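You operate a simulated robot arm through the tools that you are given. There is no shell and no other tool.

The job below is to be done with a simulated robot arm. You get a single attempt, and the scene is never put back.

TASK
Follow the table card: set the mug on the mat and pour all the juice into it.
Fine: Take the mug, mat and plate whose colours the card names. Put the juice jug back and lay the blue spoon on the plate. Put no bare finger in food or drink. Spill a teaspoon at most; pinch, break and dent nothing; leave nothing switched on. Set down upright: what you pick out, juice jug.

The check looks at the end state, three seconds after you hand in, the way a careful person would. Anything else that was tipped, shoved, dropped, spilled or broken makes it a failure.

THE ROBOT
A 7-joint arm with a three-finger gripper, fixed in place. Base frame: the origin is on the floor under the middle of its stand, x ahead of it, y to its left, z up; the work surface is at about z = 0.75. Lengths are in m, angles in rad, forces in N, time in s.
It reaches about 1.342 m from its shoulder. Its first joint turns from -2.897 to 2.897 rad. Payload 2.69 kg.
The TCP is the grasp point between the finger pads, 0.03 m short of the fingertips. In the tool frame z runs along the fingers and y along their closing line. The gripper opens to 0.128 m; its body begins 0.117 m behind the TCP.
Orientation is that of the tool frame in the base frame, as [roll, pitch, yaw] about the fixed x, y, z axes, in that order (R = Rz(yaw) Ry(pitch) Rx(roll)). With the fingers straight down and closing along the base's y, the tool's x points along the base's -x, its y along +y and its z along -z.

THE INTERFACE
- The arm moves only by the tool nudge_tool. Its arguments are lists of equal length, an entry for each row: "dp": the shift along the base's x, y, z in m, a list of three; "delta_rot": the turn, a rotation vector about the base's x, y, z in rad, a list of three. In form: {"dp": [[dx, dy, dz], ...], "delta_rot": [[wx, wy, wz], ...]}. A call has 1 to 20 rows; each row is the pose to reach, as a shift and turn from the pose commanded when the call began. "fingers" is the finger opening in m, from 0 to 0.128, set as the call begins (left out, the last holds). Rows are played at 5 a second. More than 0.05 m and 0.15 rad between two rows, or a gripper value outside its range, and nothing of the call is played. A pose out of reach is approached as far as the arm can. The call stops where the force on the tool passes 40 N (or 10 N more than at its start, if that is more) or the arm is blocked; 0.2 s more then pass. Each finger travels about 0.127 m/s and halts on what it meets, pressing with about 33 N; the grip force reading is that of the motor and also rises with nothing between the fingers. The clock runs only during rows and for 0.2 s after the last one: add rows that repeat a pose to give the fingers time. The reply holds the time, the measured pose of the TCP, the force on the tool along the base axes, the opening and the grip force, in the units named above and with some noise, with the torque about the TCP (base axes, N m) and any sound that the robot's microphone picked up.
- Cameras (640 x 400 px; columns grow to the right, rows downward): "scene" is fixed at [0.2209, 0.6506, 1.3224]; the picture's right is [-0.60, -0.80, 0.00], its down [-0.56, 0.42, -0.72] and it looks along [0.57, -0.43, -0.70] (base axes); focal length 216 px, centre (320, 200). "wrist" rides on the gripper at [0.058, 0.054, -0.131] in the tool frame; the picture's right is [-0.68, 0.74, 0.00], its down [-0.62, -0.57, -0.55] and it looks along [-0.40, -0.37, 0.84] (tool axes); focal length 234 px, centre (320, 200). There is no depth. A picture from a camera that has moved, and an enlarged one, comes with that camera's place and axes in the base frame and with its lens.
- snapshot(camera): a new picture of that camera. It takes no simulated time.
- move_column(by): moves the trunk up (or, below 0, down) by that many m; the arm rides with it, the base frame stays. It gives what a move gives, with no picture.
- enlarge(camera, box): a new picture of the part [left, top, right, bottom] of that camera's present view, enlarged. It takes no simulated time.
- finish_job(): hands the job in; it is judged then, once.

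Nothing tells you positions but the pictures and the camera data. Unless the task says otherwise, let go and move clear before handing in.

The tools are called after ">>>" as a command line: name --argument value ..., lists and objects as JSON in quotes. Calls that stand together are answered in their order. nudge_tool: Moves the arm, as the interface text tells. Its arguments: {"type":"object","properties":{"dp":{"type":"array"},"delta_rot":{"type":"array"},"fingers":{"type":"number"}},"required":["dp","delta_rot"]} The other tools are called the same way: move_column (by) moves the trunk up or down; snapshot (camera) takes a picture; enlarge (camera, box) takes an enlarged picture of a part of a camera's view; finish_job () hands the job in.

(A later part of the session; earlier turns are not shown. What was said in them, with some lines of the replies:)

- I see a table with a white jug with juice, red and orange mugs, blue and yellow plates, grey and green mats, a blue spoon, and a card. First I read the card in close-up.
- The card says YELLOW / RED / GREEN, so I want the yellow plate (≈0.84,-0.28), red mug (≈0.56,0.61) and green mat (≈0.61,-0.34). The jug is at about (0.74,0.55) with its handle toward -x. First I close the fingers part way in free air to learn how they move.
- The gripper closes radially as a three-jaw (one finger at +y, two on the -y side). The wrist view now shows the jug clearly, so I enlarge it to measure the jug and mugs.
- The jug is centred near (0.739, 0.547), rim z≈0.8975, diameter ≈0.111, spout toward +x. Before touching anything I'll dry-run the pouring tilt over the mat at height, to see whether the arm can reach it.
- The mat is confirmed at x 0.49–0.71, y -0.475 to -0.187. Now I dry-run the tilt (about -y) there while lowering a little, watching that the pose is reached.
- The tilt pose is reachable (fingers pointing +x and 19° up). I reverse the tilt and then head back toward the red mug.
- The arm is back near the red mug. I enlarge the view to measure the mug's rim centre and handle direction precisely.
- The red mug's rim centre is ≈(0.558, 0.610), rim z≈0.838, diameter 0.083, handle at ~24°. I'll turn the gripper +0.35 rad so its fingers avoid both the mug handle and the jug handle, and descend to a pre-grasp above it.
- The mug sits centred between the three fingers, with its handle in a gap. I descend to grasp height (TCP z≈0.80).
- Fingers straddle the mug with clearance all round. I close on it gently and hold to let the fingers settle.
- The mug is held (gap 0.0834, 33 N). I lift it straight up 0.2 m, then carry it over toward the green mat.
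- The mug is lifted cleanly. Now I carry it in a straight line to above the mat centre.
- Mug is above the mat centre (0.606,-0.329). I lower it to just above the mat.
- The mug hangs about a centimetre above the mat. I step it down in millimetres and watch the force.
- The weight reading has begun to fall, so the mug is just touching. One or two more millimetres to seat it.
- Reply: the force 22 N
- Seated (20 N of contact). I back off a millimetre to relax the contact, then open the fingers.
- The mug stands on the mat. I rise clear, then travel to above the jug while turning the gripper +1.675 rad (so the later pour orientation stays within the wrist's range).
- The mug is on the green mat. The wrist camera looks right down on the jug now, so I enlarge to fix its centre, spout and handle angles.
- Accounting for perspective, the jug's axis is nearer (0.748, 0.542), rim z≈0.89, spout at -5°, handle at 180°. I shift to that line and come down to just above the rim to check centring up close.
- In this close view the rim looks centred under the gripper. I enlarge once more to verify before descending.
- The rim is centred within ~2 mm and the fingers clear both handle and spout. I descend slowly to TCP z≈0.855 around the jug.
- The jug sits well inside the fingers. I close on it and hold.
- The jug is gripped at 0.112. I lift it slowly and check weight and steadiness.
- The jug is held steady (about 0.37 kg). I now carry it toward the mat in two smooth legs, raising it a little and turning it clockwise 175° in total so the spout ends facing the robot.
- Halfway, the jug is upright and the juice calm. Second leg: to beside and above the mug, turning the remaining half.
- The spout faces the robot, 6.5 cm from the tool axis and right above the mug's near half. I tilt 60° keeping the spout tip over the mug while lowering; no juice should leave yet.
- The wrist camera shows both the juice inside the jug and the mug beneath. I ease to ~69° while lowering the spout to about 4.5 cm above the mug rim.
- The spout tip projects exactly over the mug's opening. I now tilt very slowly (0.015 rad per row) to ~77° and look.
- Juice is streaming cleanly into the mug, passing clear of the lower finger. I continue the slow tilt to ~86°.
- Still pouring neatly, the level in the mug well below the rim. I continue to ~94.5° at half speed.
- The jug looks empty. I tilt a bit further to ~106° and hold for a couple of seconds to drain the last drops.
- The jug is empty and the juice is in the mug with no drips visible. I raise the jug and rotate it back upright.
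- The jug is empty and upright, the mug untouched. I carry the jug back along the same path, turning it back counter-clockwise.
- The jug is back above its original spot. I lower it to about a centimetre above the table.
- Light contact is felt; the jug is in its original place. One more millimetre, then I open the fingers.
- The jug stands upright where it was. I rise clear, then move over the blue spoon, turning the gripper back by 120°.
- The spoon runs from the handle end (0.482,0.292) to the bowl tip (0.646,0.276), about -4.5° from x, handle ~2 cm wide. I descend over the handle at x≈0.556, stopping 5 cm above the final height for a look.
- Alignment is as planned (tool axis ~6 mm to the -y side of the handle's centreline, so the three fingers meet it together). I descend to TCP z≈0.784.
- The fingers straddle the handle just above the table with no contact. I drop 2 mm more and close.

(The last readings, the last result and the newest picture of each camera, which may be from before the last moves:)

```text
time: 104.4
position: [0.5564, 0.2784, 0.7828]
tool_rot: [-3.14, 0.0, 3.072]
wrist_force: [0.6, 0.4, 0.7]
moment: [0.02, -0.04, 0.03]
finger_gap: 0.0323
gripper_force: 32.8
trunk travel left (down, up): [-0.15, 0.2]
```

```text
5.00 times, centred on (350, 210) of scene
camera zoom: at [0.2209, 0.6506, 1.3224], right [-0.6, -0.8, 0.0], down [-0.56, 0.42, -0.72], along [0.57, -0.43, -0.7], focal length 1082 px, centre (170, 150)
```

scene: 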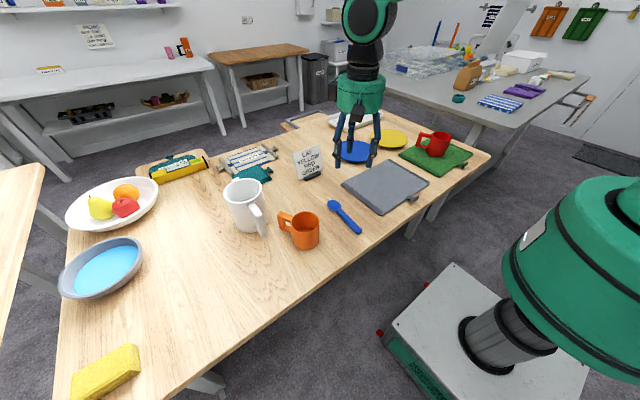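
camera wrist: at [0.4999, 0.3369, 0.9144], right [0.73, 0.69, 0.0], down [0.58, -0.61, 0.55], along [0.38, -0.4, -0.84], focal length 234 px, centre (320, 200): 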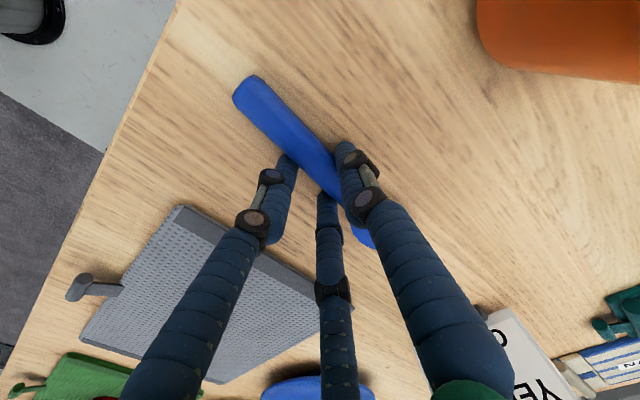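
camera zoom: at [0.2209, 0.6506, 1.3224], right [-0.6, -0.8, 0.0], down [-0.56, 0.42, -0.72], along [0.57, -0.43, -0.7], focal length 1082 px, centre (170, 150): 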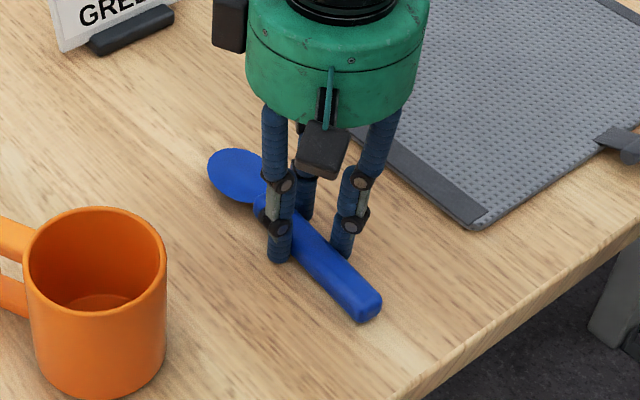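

The fingers hold the spoon's handle (gap 0.032, 33 N). I lift a few centimetres slowly and check that it stays in the grip.

>>> nudge_tool --dp '[[0, 0, 0.004], [0, 0, 0.01], [0, 0, 0.018], [0, 0, 0.028], [0, 0, 0.04], [0, 0, 0.04]]' --delta_rot '[[0, 0, 0], [0, 0, 0], [0, 0, 0], [0, 0, 0], [0, 0, 0], [0, 0, 0]]'

>>> snapshot --camera "wrist"

>>> enlarge --camera "scene" --box '[310, 150, 390, 240]'

```text
time: 105.8
position: [0.5544, 0.2801, 0.8239]
tool_rot: [3.14, -0.002, 3.072]
wrist_force: [-0.5, 0.1, -0.9]
moment: [0.0, 0.0, 0.0]
finger_gap: 0.0321
gripper_force: 32.5
trunk travel left (down, up): [-0.15, 0.2]
```

```text
taken
camera wrist: at [0.4994, 0.3373, 0.9554], right [0.73, 0.69, 0.0], down [0.58, -0.61, 0.55], along [0.38, -0.4, -0.84], focal length 234 px, centre (320, 200)
```

wrist: 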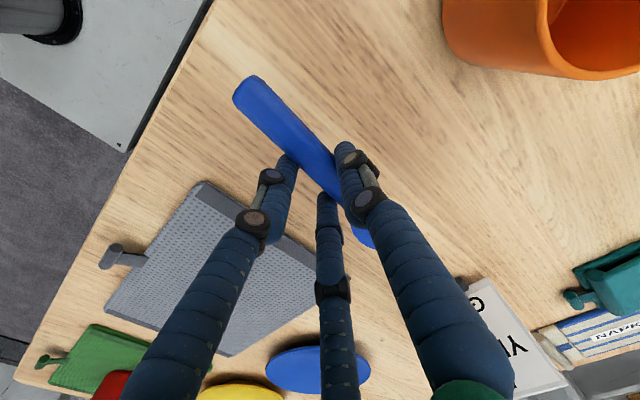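

```text
4.44 times, centred on (350, 195) of scene
camera zoom: at [0.2209, 0.6506, 1.3224], right [-0.6, -0.8, 0.0], down [-0.56, 0.42, -0.72], along [0.57, -0.43, -0.7], focal length 962 px, centre (187, 222)
```

zoom: 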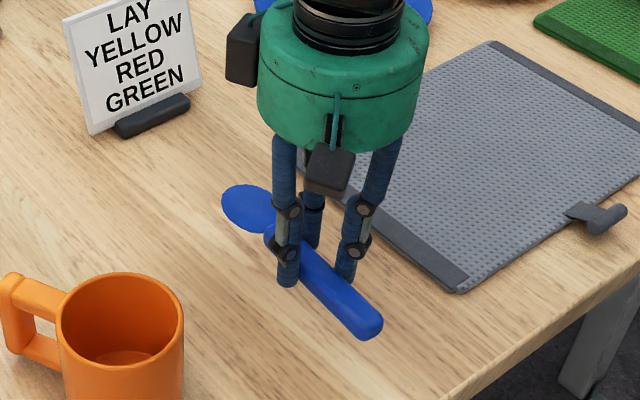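

The spoon is held level. I lift it further, then carry it toward the yellow plate and look.

>>> nudge_tool --dp '[[0, 0, 0.02], [0, 0, 0.05], [0, 0, 0.08], [0, 0, 0.11], [0, 0, 0.14], [0, 0, 0.16], [0, 0, 0.176]]' --delta_rot '[[0, 0, 0], [0, 0, 0], [0, 0, 0], [0, 0, 0], [0, 0, 0], [0, 0, 0], [0, 0, 0]]'

>>> nudge_tool --dp '[[0.0075, -0.016, 0], [0.02, -0.042, 0], [0.033, -0.07, 0], [0.046, -0.098, 0], [0.059, -0.126, 0], [0.072, -0.154, 0], [0.085, -0.182, 0], [0.098, -0.21, 0], [0.111, -0.238, 0], [0.124, -0.266, 0], [0.137, -0.294, 0], [0.15, -0.322, 0], [0.163, -0.35, 0], [0.176, -0.378, 0], [0.189, -0.406, 0], [0.2, -0.434, 0], [0.21, -0.462, 0], [0.218, -0.49, 0], [0.224, -0.515, 0], [0.224, -0.53, 0]]' --delta_rot '[[0, 0, 0], [0, 0, 0], [0, 0, 0], [0, 0, 0], [0, 0, 0], [0, 0, 0], [0, 0, 0], [0, 0, 0], [0, 0, 0], [0, 0, 0], [0, 0, 0], [0, 0, 0], [0, 0, 0], [0, 0, 0], [0, 0, 0], [0, 0, 0], [0, 0, 0], [0, 0, 0], [0, 0, 0], [0, 0, 0]]'

>>> snapshot --camera "wrist"

>>> enlarge --camera "scene" --box '[320, 60, 480, 180]'

```text
time: 107.4
position: [0.5557, 0.279, 0.9987]
tool_rot: [-3.141, -0.001, 3.071]
wrist_force: [-0.9, 0.0, -1.3]
moment: [0.0, -0.02, -0.02]
finger_gap: 0.0323
gripper_force: 32.7
trunk travel left (down, up): [-0.15, 0.2]
```

```text
time: 111.6
position: [0.7819, -0.2497, 1.0006]
tool_rot: [3.141, 0.001, 3.07]
wrist_force: [0.3, -0.4, -1.3]
moment: [0.0, -0.02, -0.02]
finger_gap: 0.0319
gripper_force: 32.9
trunk travel left (down, up): [-0.15, 0.2]
```

```text
taken
camera wrist: at [0.7255, -0.1924, 1.1318], right [0.73, 0.69, 0.0], down [0.58, -0.61, 0.55], along [0.38, -0.4, -0.84], focal length 234 px, centre (320, 200)
```

wrist: 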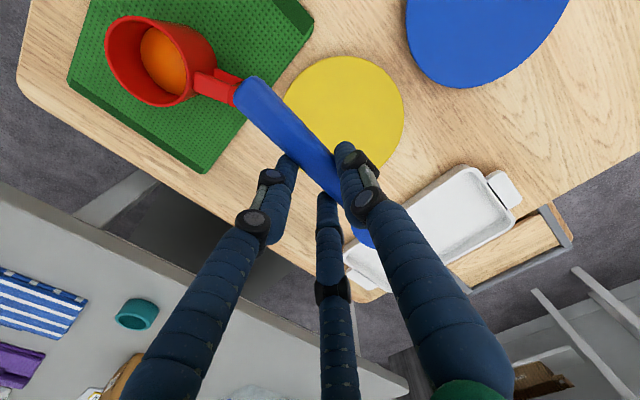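

```text
3.33 times, centred on (400, 120) of scene
camera zoom: at [0.2209, 0.6506, 1.3224], right [-0.6, -0.8, 0.0], down [-0.56, 0.42, -0.72], along [0.57, -0.43, -0.7], focal length 722 px, centre (53, 467)
```

zoom: 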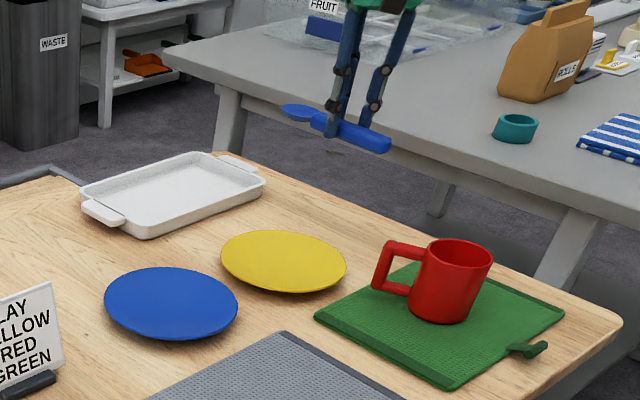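

The plate centre is at about (0.830,-0.256), radius ~0.097, and the mug with juice stands well on the mat. I centre the spoon over the plate and lower it to a few centimetres above.

>>> nudge_tool --dp '[[0.015, -0.004, 0], [0.03, -0.008, -0.015], [0.043, -0.0115, -0.035], [0.043, -0.0115, -0.06], [0.043, -0.0115, -0.085], [0.043, -0.0115, -0.11], [0.043, -0.0115, -0.135], [0.043, -0.0115, -0.155], [0.043, -0.0115, -0.165], [0.043, -0.0115, -0.165]]' --delta_rot '[[0, 0, 0], [0, 0, 0], [0, 0, 0], [0, 0, 0], [0, 0, 0], [0, 0, 0], [0, 0, 0], [0, 0, 0], [0, 0, 0], [0, 0, 0]]'

>>> snapshot --camera "wrist"

>>> enlarge --camera "scene" --box '[340, 90, 440, 170]'

```text
time: 113.8
position: [0.8243, -0.2606, 0.8338]
tool_rot: [-3.142, 0.002, 3.071]
wrist_force: [0.5, -0.5, 0.4]
moment: [0.03, 0.01, -0.01]
finger_gap: 0.0322
gripper_force: 33.1
trunk travel left (down, up): [-0.15, 0.2]
```

```text
taken
camera wrist: at [0.769, -0.2026, 0.9651], right [0.73, 0.69, 0.0], down [0.58, -0.61, 0.55], along [0.38, -0.4, -0.84], focal length 234 px, centre (320, 200)
```

wrist: 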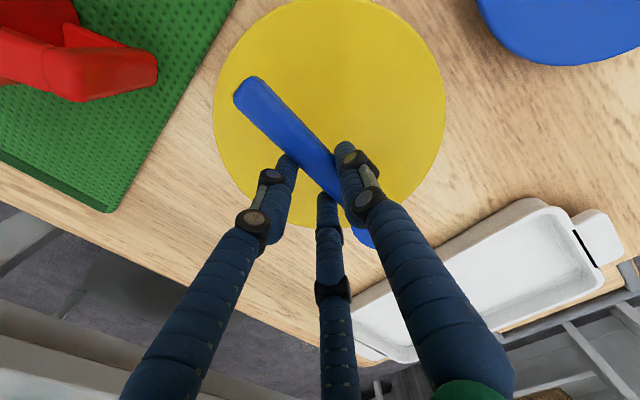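

```text
5.00 times, centred on (390, 130) of scene
camera zoom: at [0.2209, 0.6506, 1.3224], right [-0.6, -0.8, 0.0], down [-0.56, 0.42, -0.72], along [0.57, -0.43, -0.7], focal length 1082 px, centre (-30, 550)
```

zoom: 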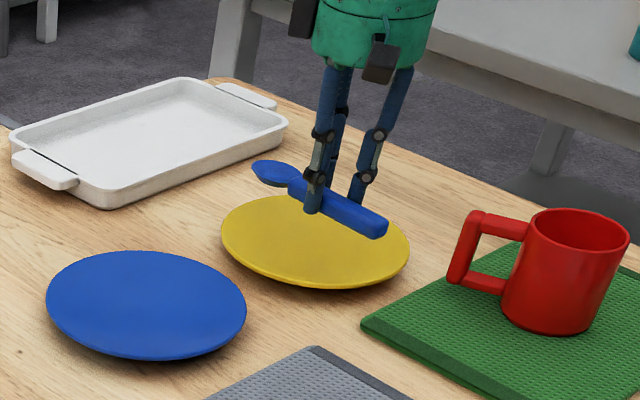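

Close up, the plate's centre is nearer (0.823,-0.246) with its rim at z≈0.772, so I shift the spoon 1 cm to centre it and lower toward the plate.

>>> nudge_tool --dp '[[-0.003, 0.003, 0], [-0.006, 0.006, 0], [-0.008, 0.009, -0.005], [-0.008, 0.009, -0.012], [-0.008, 0.009, -0.018], [-0.008, 0.009, -0.022], [-0.008, 0.009, -0.022]]' --delta_rot '[[0, 0, 0], [0, 0, 0], [0, 0, 0], [0, 0, 0], [0, 0, 0], [0, 0, 0], [0, 0, 0]]'

>>> snapshot --camera "wrist"

>>> enlarge --camera "scene" --box '[350, 100, 430, 160]'

```text
time: 115.4
position: [0.816, -0.2535, 0.812]
tool_rot: [3.141, 0.001, 3.073]
wrist_force: [0.6, -0.1, -0.9]
moment: [0.01, 0.01, -0.02]
finger_gap: 0.0322
gripper_force: 33.4
trunk travel left (down, up): [-0.15, 0.2]
```

```text
taken
camera wrist: at [0.7596, -0.1956, 0.9431], right [0.73, 0.69, 0.0], down [0.58, -0.61, 0.55], along [0.38, -0.4, -0.84], focal length 234 px, centre (320, 200)
```

wrist: 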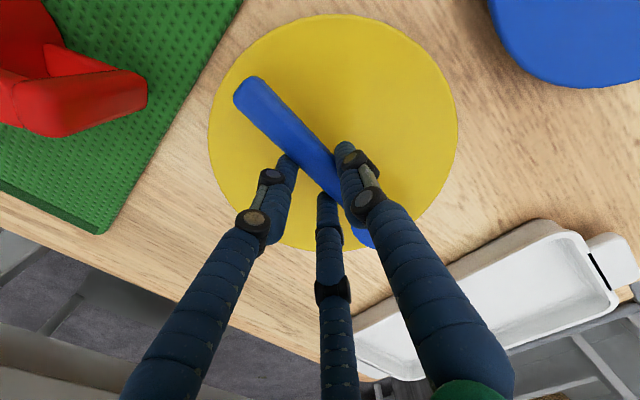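

```text
6.67 times, centred on (390, 130) of scene
camera zoom: at [0.2209, 0.6506, 1.3224], right [-0.6, -0.8, 0.0], down [-0.56, 0.42, -0.72], along [0.57, -0.43, -0.7], focal length 1443 px, centre (-147, 667)
```

zoom: 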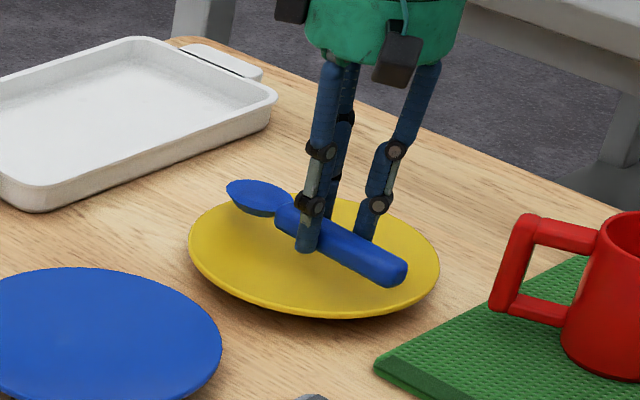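

The spoon is centred over the plate and about a centimetre above it. I step it down a few millimetres at a time, watching the force.

>>> nudge_tool --dp '[[0, 0, -0.003], [0, 0, -0.006], [0, 0, -0.008], [0, 0, -0.008]]' --delta_rot '[[0, 0, 0], [0, 0, 0], [0, 0, 0], [0, 0, 0]]'

>>> enlarge --camera "scene" --box '[350, 100, 430, 160]'

```text
time: 116.4
position: [0.8174, -0.2548, 0.8043]
tool_rot: [3.141, 0.001, 3.072]
wrist_force: [3.7, -0.1, 8.6]
moment: [0.2, 0.45, -0.01]
finger_gap: 0.0321
gripper_force: 33.0
trunk travel left (down, up): [-0.15, 0.2]
```

```text
6.67 times, centred on (390, 130) of scene
camera zoom: at [0.2209, 0.6506, 1.3224], right [-0.6, -0.8, 0.0], down [-0.56, 0.42, -0.72], along [0.57, -0.43, -0.7], focal length 1443 px, centre (-147, 667)
```

zoom: 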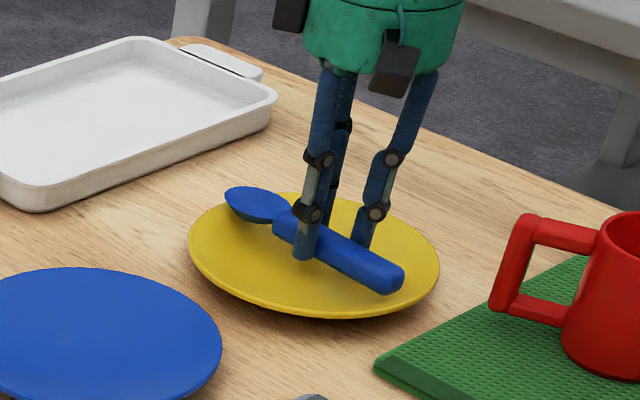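

The handle has touched the plate. I ease off a millimetre and release the spoon, opening only as far as needed.

>>> nudge_tool --dp '[[0, 0, 0.0008], [0, 0, 0.0008]]' --delta_rot '[[0, 0, 0], [0, 0, 0]]'

>>> nudge_tool --dp '[[0, 0, 0], [0, 0, 0], [0, 0, 0], [0, 0, 0], [0, 0, 0]]' --delta_rot '[[0, 0, 0], [0, 0, 0], [0, 0, 0], [0, 0, 0], [0, 0, 0]]' --fingers 0.075

>>> snapshot --camera "wrist"

>>> enlarge --camera "scene" --box '[350, 100, 430, 160]'

```text
time: 117.0
position: [0.8146, -0.2542, 0.8047]
tool_rot: [3.141, 0.0, 3.071]
wrist_force: [4.2, -1.2, 5.8]
moment: [0.11, 0.26, -0.02]
finger_gap: 0.0321
gripper_force: 33.3
trunk travel left (down, up): [-0.15, 0.2]
```

```text
time: 118.2
position: [0.8156, -0.2537, 0.8041]
tool_rot: [-3.14, 0.001, 3.071]
wrist_force: [-0.4, -0.6, 0.4]
moment: [-0.01, 0.01, -0.01]
finger_gap: 0.0748
gripper_force: 0.0
trunk travel left (down, up): [-0.15, 0.2]
```

```text
taken
camera wrist: at [0.7593, -0.196, 0.9364], right [0.73, 0.69, 0.0], down [0.58, -0.61, 0.55], along [0.38, -0.4, -0.84], focal length 234 px, centre (320, 200)
```

wrist: 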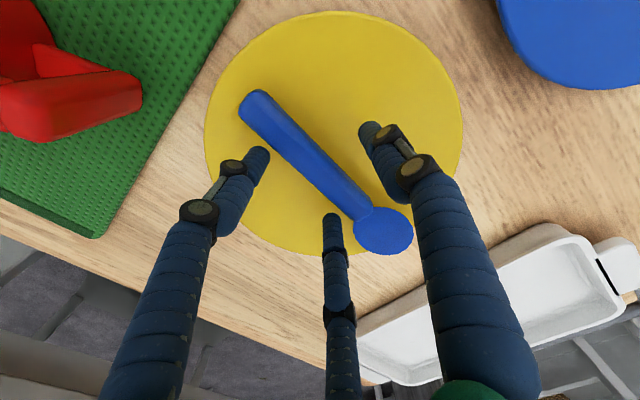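

```text
6.67 times, centred on (390, 130) of scene
camera zoom: at [0.2209, 0.6506, 1.3224], right [-0.6, -0.8, 0.0], down [-0.56, 0.42, -0.72], along [0.57, -0.43, -0.7], focal length 1443 px, centre (-147, 667)
```

zoom: 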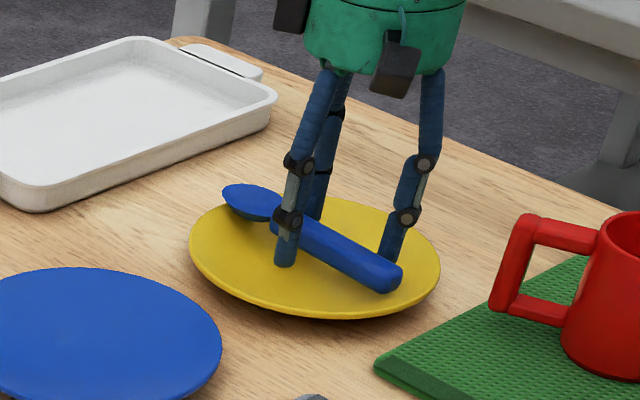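

The spoon lies on the plate, but its bowl tip comes close to the rim on the far side (it sits ~1 cm off centre). I re-grip it, lift slightly and shift 1 cm toward the centre for a safer rest.

>>> nudge_tool --dp '[[0, 0, 0], [0, 0, 0], [0, 0, 0], [0, 0, 0], [0, 0, 0]]' --delta_rot '[[0, 0, 0], [0, 0, 0], [0, 0, 0], [0, 0, 0], [0, 0, 0]]' --fingers 0.005

>>> enlarge --camera "scene" --box '[350, 100, 430, 160]'

```text
time: 119.4
position: [0.8153, -0.2546, 0.804]
tool_rot: [-3.141, -0.001, 3.072]
wrist_force: [0.9, -0.8, 0.7]
moment: [0.02, 0.05, 0.02]
finger_gap: 0.0322
gripper_force: 33.4
trunk travel left (down, up): [-0.15, 0.2]
```

```text
6.67 times, centred on (390, 130) of scene
camera zoom: at [0.2209, 0.6506, 1.3224], right [-0.6, -0.8, 0.0], down [-0.56, 0.42, -0.72], along [0.57, -0.43, -0.7], focal length 1443 px, centre (-147, 667)
```

zoom: 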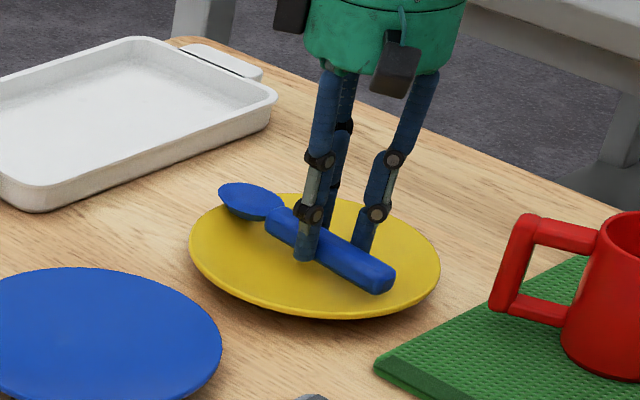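

Re-gripped. Now lift 15 mm, shift by (-12 mm, +6 mm), and come back down to just above the previous contact height.

>>> nudge_tool --dp '[[0, 0, 0.005], [0, 0, 0.01], [0, 0, 0.015], [-0.004, 0.002, 0.015], [-0.008, 0.004, 0.015], [-0.012, 0.006, 0.015], [-0.012, 0.006, 0.015], [-0.012, 0.006, 0.01], [-0.012, 0.006, 0.006], [-0.012, 0.006, 0.003], [-0.012, 0.006, 0.003]]' --delta_rot '[[0, 0, 0], [0, 0, 0], [0, 0, 0], [0, 0, 0], [0, 0, 0], [0, 0, 0], [0, 0, 0], [0, 0, 0], [0, 0, 0], [0, 0, 0], [0, 0, 0]]'

>>> snapshot --camera "wrist"

>>> enlarge --camera "scene" --box '[350, 100, 430, 160]'

```text
time: 121.8
position: [0.8055, -0.2476, 0.8091]
tool_rot: [3.141, 0.0, 3.07]
wrist_force: [1.2, -1.3, 7.7]
moment: [0.1, 0.3, 0.03]
finger_gap: 0.0324
gripper_force: 32.5
trunk travel left (down, up): [-0.15, 0.2]
```

```text
taken
camera wrist: at [0.7481, -0.1896, 0.9405], right [0.73, 0.69, 0.0], down [0.57, -0.61, 0.55], along [0.38, -0.4, -0.84], focal length 234 px, centre (320, 200)
```

wrist: 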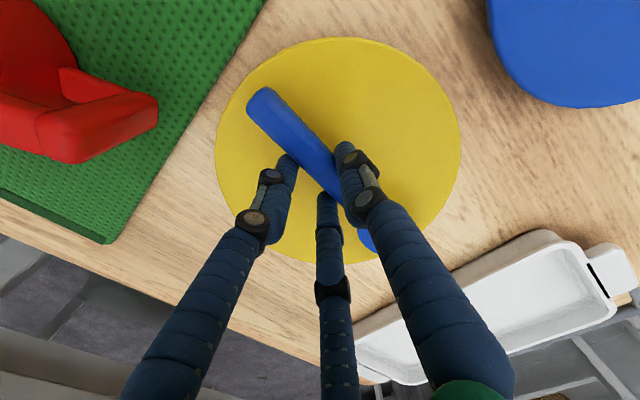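

```text
6.67 times, centred on (390, 130) of scene
camera zoom: at [0.2209, 0.6506, 1.3224], right [-0.6, -0.8, 0.0], down [-0.56, 0.42, -0.72], along [0.57, -0.43, -0.7], focal length 1443 px, centre (-147, 667)
```

zoom: 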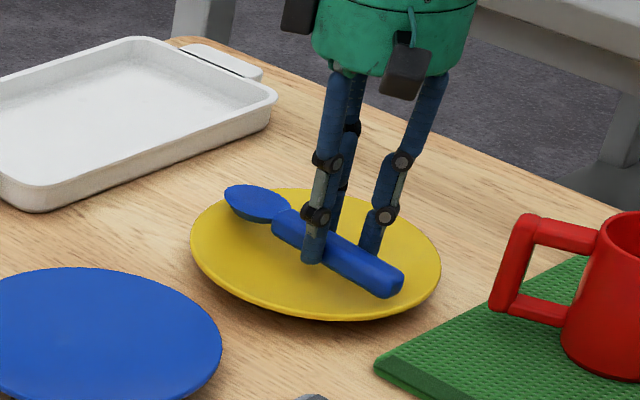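

The handle end is already pressing (7.7 N) on the plate's sloping edge, so I ease up 2 mm and check before letting go.

>>> nudge_tool --dp '[[0, 0, 0.002], [0, 0, 0.002]]' --delta_rot '[[0, 0, 0], [0, 0, 0]]'

>>> enlarge --camera "scene" --box '[350, 100, 430, 160]'

>>> enlarge --camera "wrist" --box '[200, 20, 480, 280]'

```text
time: 122.4
position: [0.8027, -0.2477, 0.8103]
tool_rot: [3.14, 0.0, 3.072]
wrist_force: [1.4, 0.0, 3.6]
moment: [0.02, 0.22, -0.02]
finger_gap: 0.0323
gripper_force: 33.6
trunk travel left (down, up): [-0.15, 0.2]
```

```text
6.67 times, centred on (390, 130) of scene
camera zoom: at [0.2209, 0.6506, 1.3224], right [-0.6, -0.8, 0.0], down [-0.56, 0.42, -0.72], along [0.57, -0.43, -0.7], focal length 1443 px, centre (-147, 667)
```

zoom: 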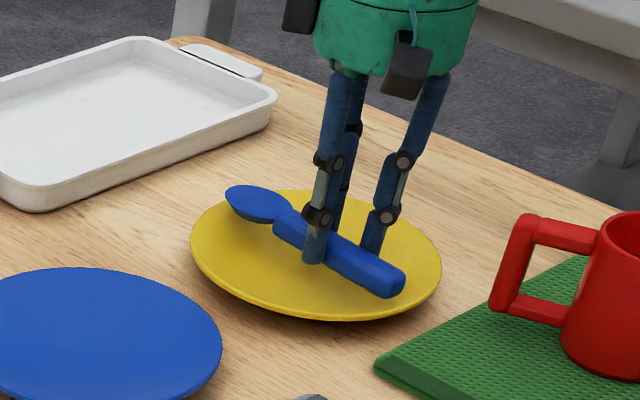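

```text
1.54 times, centred on (340, 150) of wrist
camera zoom: at [0.7467, -0.1892, 0.9413], right [0.73, 0.69, 0.0], down [0.58, -0.61, 0.55], along [0.38, -0.4, -0.84], focal length 360 px, centre (289, 277)
```

zoom: 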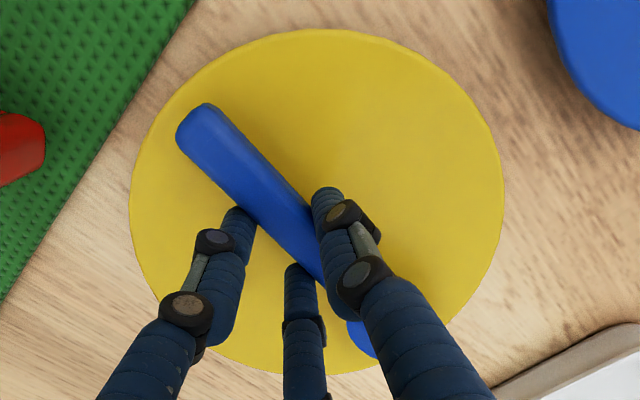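

The plate has not moved and the spoon's ends are now both inside the rim. I ease up one more millimetre and release.

>>> nudge_tool --dp '[[0, 0, 0.001], [0, 0, 0.001]]' --delta_rot '[[0, 0, 0], [0, 0, 0]]'

>>> nudge_tool --dp '[[0, 0, 0], [0, 0, 0], [0, 0, 0], [0, 0, 0], [0, 0, 0]]' --delta_rot '[[0, 0, 0], [0, 0, 0], [0, 0, 0], [0, 0, 0], [0, 0, 0]]' --fingers 0.075

>>> snapshot --camera "wrist"

>>> enlarge --camera "scene" --box '[350, 100, 430, 160]'

```text
time: 123.0
position: [0.8027, -0.2475, 0.8107]
tool_rot: [3.141, 0.0, 3.071]
wrist_force: [1.9, -0.2, 3.1]
moment: [0.0, 0.15, -0.04]
finger_gap: 0.0323
gripper_force: 33.6
trunk travel left (down, up): [-0.15, 0.2]
```

```text
time: 124.2
position: [0.8018, -0.2474, 0.8104]
tool_rot: [-3.141, 0.0, 3.071]
wrist_force: [-0.2, -0.7, -0.9]
moment: [-0.01, 0.0, 0.02]
finger_gap: 0.0748
gripper_force: 0.1
trunk travel left (down, up): [-0.15, 0.2]
```

```text
taken
camera wrist: at [0.7464, -0.1894, 0.9426], right [0.73, 0.69, 0.0], down [0.58, -0.61, 0.55], along [0.38, -0.4, -0.84], focal length 234 px, centre (320, 200)
```

wrist: 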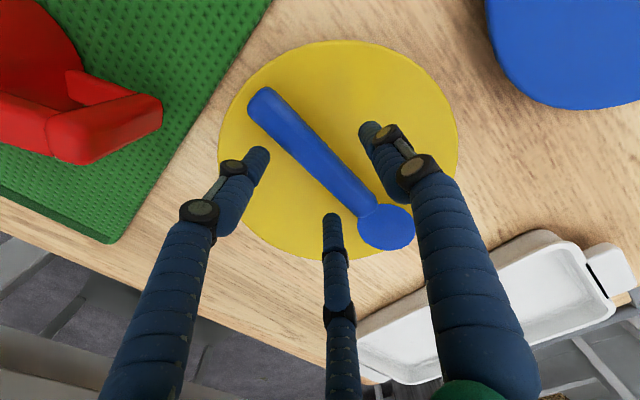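

```text
6.67 times, centred on (390, 130) of scene
camera zoom: at [0.2209, 0.6506, 1.3224], right [-0.6, -0.8, 0.0], down [-0.56, 0.42, -0.72], along [0.57, -0.43, -0.7], focal length 1443 px, centre (-147, 667)
```

zoom: 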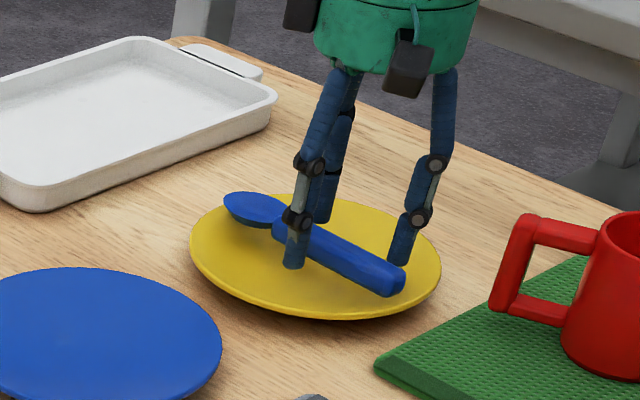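

The spoon now lies centred on the plate, both ends inside the rim. I rise straight up and away.

>>> nudge_tool --dp '[[0, 0, 0.01], [0, 0, 0.025], [0, 0, 0.045], [0, 0, 0.075], [0, 0, 0.11], [0, 0, 0.15], [0, 0, 0.19], [0, 0, 0.23], [0, 0, 0.25]]' --delta_rot '[[0, 0, 0], [0, 0, 0], [0, 0, 0], [0, 0, 0], [0, 0, 0], [0, 0, 0], [0, 0, 0], [0, 0, 0], [0, 0, 0]]'

>>> snapshot --camera "wrist"

>>> snapshot --camera "scene"

>>> enlarge --camera "scene" --box '[340, 90, 490, 190]'

```text
time: 126.2
position: [0.8021, -0.246, 1.0583]
tool_rot: [-3.141, 0.0, 3.071]
wrist_force: [0.0, 1.2, -0.7]
moment: [-0.04, -0.04, 0.0]
finger_gap: 0.0752
gripper_force: 0.0
trunk travel left (down, up): [-0.15, 0.2]
```

```text
taken
camera wrist: at [0.7456, -0.1875, 1.1906], right [0.73, 0.69, 0.0], down [0.58, -0.61, 0.55], along [0.38, -0.4, -0.84], focal length 234 px, centre (320, 200)
```

wrist: 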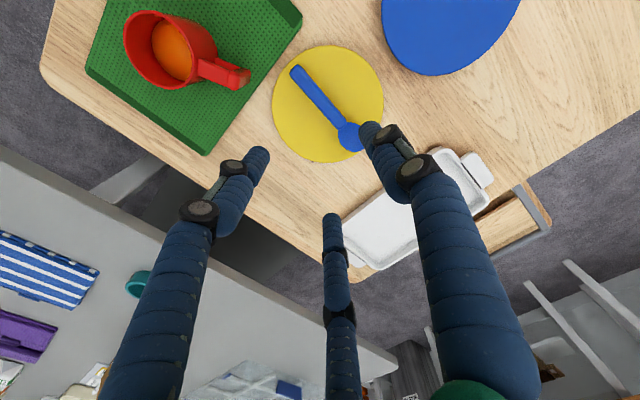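

```text
taken
```

scene: 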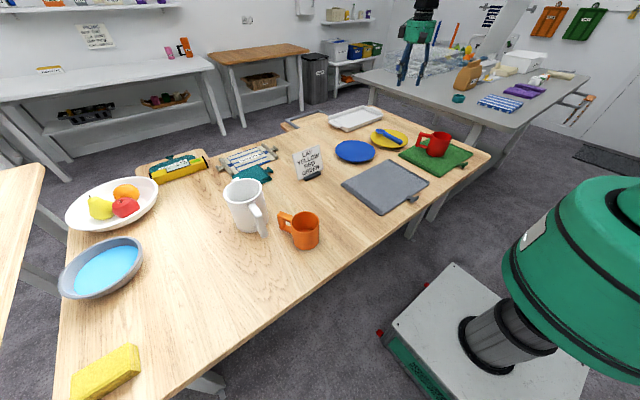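

```text
4.00 times, centred on (415, 140) of scene
camera zoom: at [0.2209, 0.6506, 1.3224], right [-0.6, -0.8, 0.0], down [-0.56, 0.42, -0.72], along [0.57, -0.43, -0.7], focal length 866 px, centre (-60, 440)
```

zoom: 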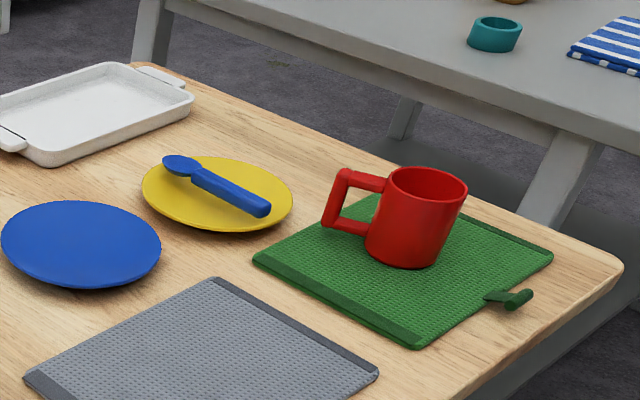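

Everything looks in place. I take close looks at the plate, mug and the jug area for any spill before handing in.

>>> enlarge --camera "wrist" --box '[80, 0, 400, 180]'

>>> enlarge --camera "scene" --box '[200, 150, 340, 260]'

```text
2.00 times, centred on (240, 90) of wrist
camera zoom: at [0.7456, -0.1875, 1.1906], right [0.73, 0.69, 0.0], down [0.58, -0.61, 0.55], along [0.38, -0.4, -0.84], focal length 468 px, centre (480, 420)
```

zoom: 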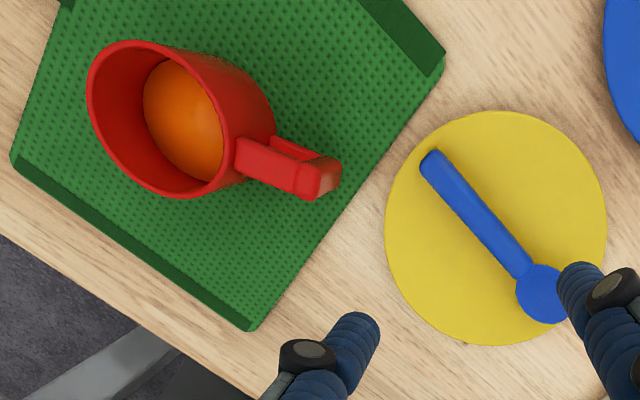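

```text
3.64 times, centred on (270, 205) of scene
camera zoom: at [0.2209, 0.6506, 1.3224], right [-0.6, -0.8, 0.0], down [-0.56, 0.42, -0.72], along [0.57, -0.43, -0.7], focal length 787 px, centre (502, 182)
```

zoom: 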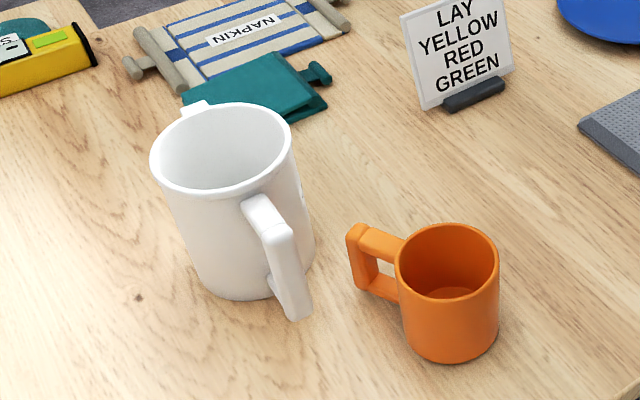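

No spills anywhere; the juice is all in the red mug on the green mat, the jug is back upright and empty, and the blue spoon rests on the yellow plate. I retract the arm away from the objects, then hand in.

>>> nudge_tool --dp '[[-0.02, 0.025, 0.01], [-0.045, 0.055, 0.02], [-0.07, 0.085, 0.03], [-0.095, 0.115, 0.04], [-0.12, 0.145, 0.05], [-0.145, 0.175, 0.05], [-0.17, 0.205, 0.05], [-0.19, 0.23, 0.05], [-0.2, 0.25, 0.05], [-0.2, 0.25, 0.05]]' --delta_rot '[[0, 0, 0], [0, 0, 0], [0, 0, 0], [0, 0, 0], [0, 0, 0], [0, 0, 0], [0, 0, 0], [0, 0, 0], [0, 0, 0], [0, 0, 0]]'

>>> snapshot --camera "scene"

```text
time: 128.4
position: [0.6034, 0.0028, 1.1104]
tool_rot: [-3.14, -0.001, 3.074]
wrist_force: [0.4, -0.1, -0.1]
moment: [-0.05, -0.01, 0.01]
finger_gap: 0.0752
gripper_force: 0.0
trunk travel left (down, up): [-0.15, 0.2]
```

```text
taken
```

scene: 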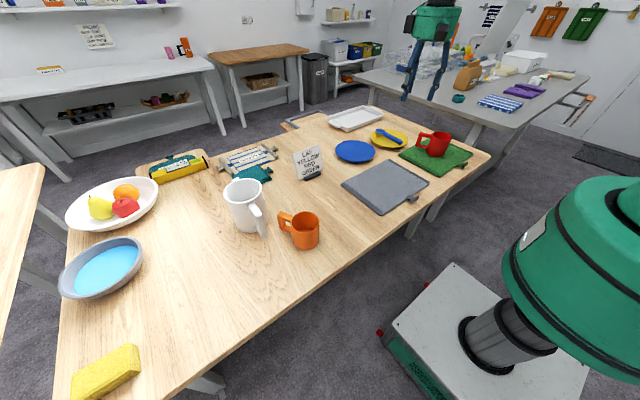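

The arm is clear and the table is as the card asks: red mug with juice on the green mat, spoon on the yellow plate, jug back upright in its place. I hand the job in.

>>> finish_job

```text
The job is handed in.
```

The job is done and handed in; the check's result hasn't come back to me. The card read YELLOW / RED / GREEN, which I took as the yellow plate, red mug and green mat.

- **Mug:** the red mug stands upright in the middle of the green mat, with the juice in it.
- **Jug:** it looked empty after a slow pour with a pause at the end to drain. It is back upright within a few millimetres of where it started.
- **Spoon:** the blue spoon lies on the yellow plate with both ends inside the rim. I set it down once, then moved it about 1 cm toward the centre because the bowl was close to the edge.
- **Spills and bumps:** I saw no spilled juice. The fingers stayed on the outside of the mug and jug. The spoon handle pressed on the yellow plate briefly (under 10 N), and the plate shifted 2 mm at most.

The arm is clear of everything and the gripper is empty.
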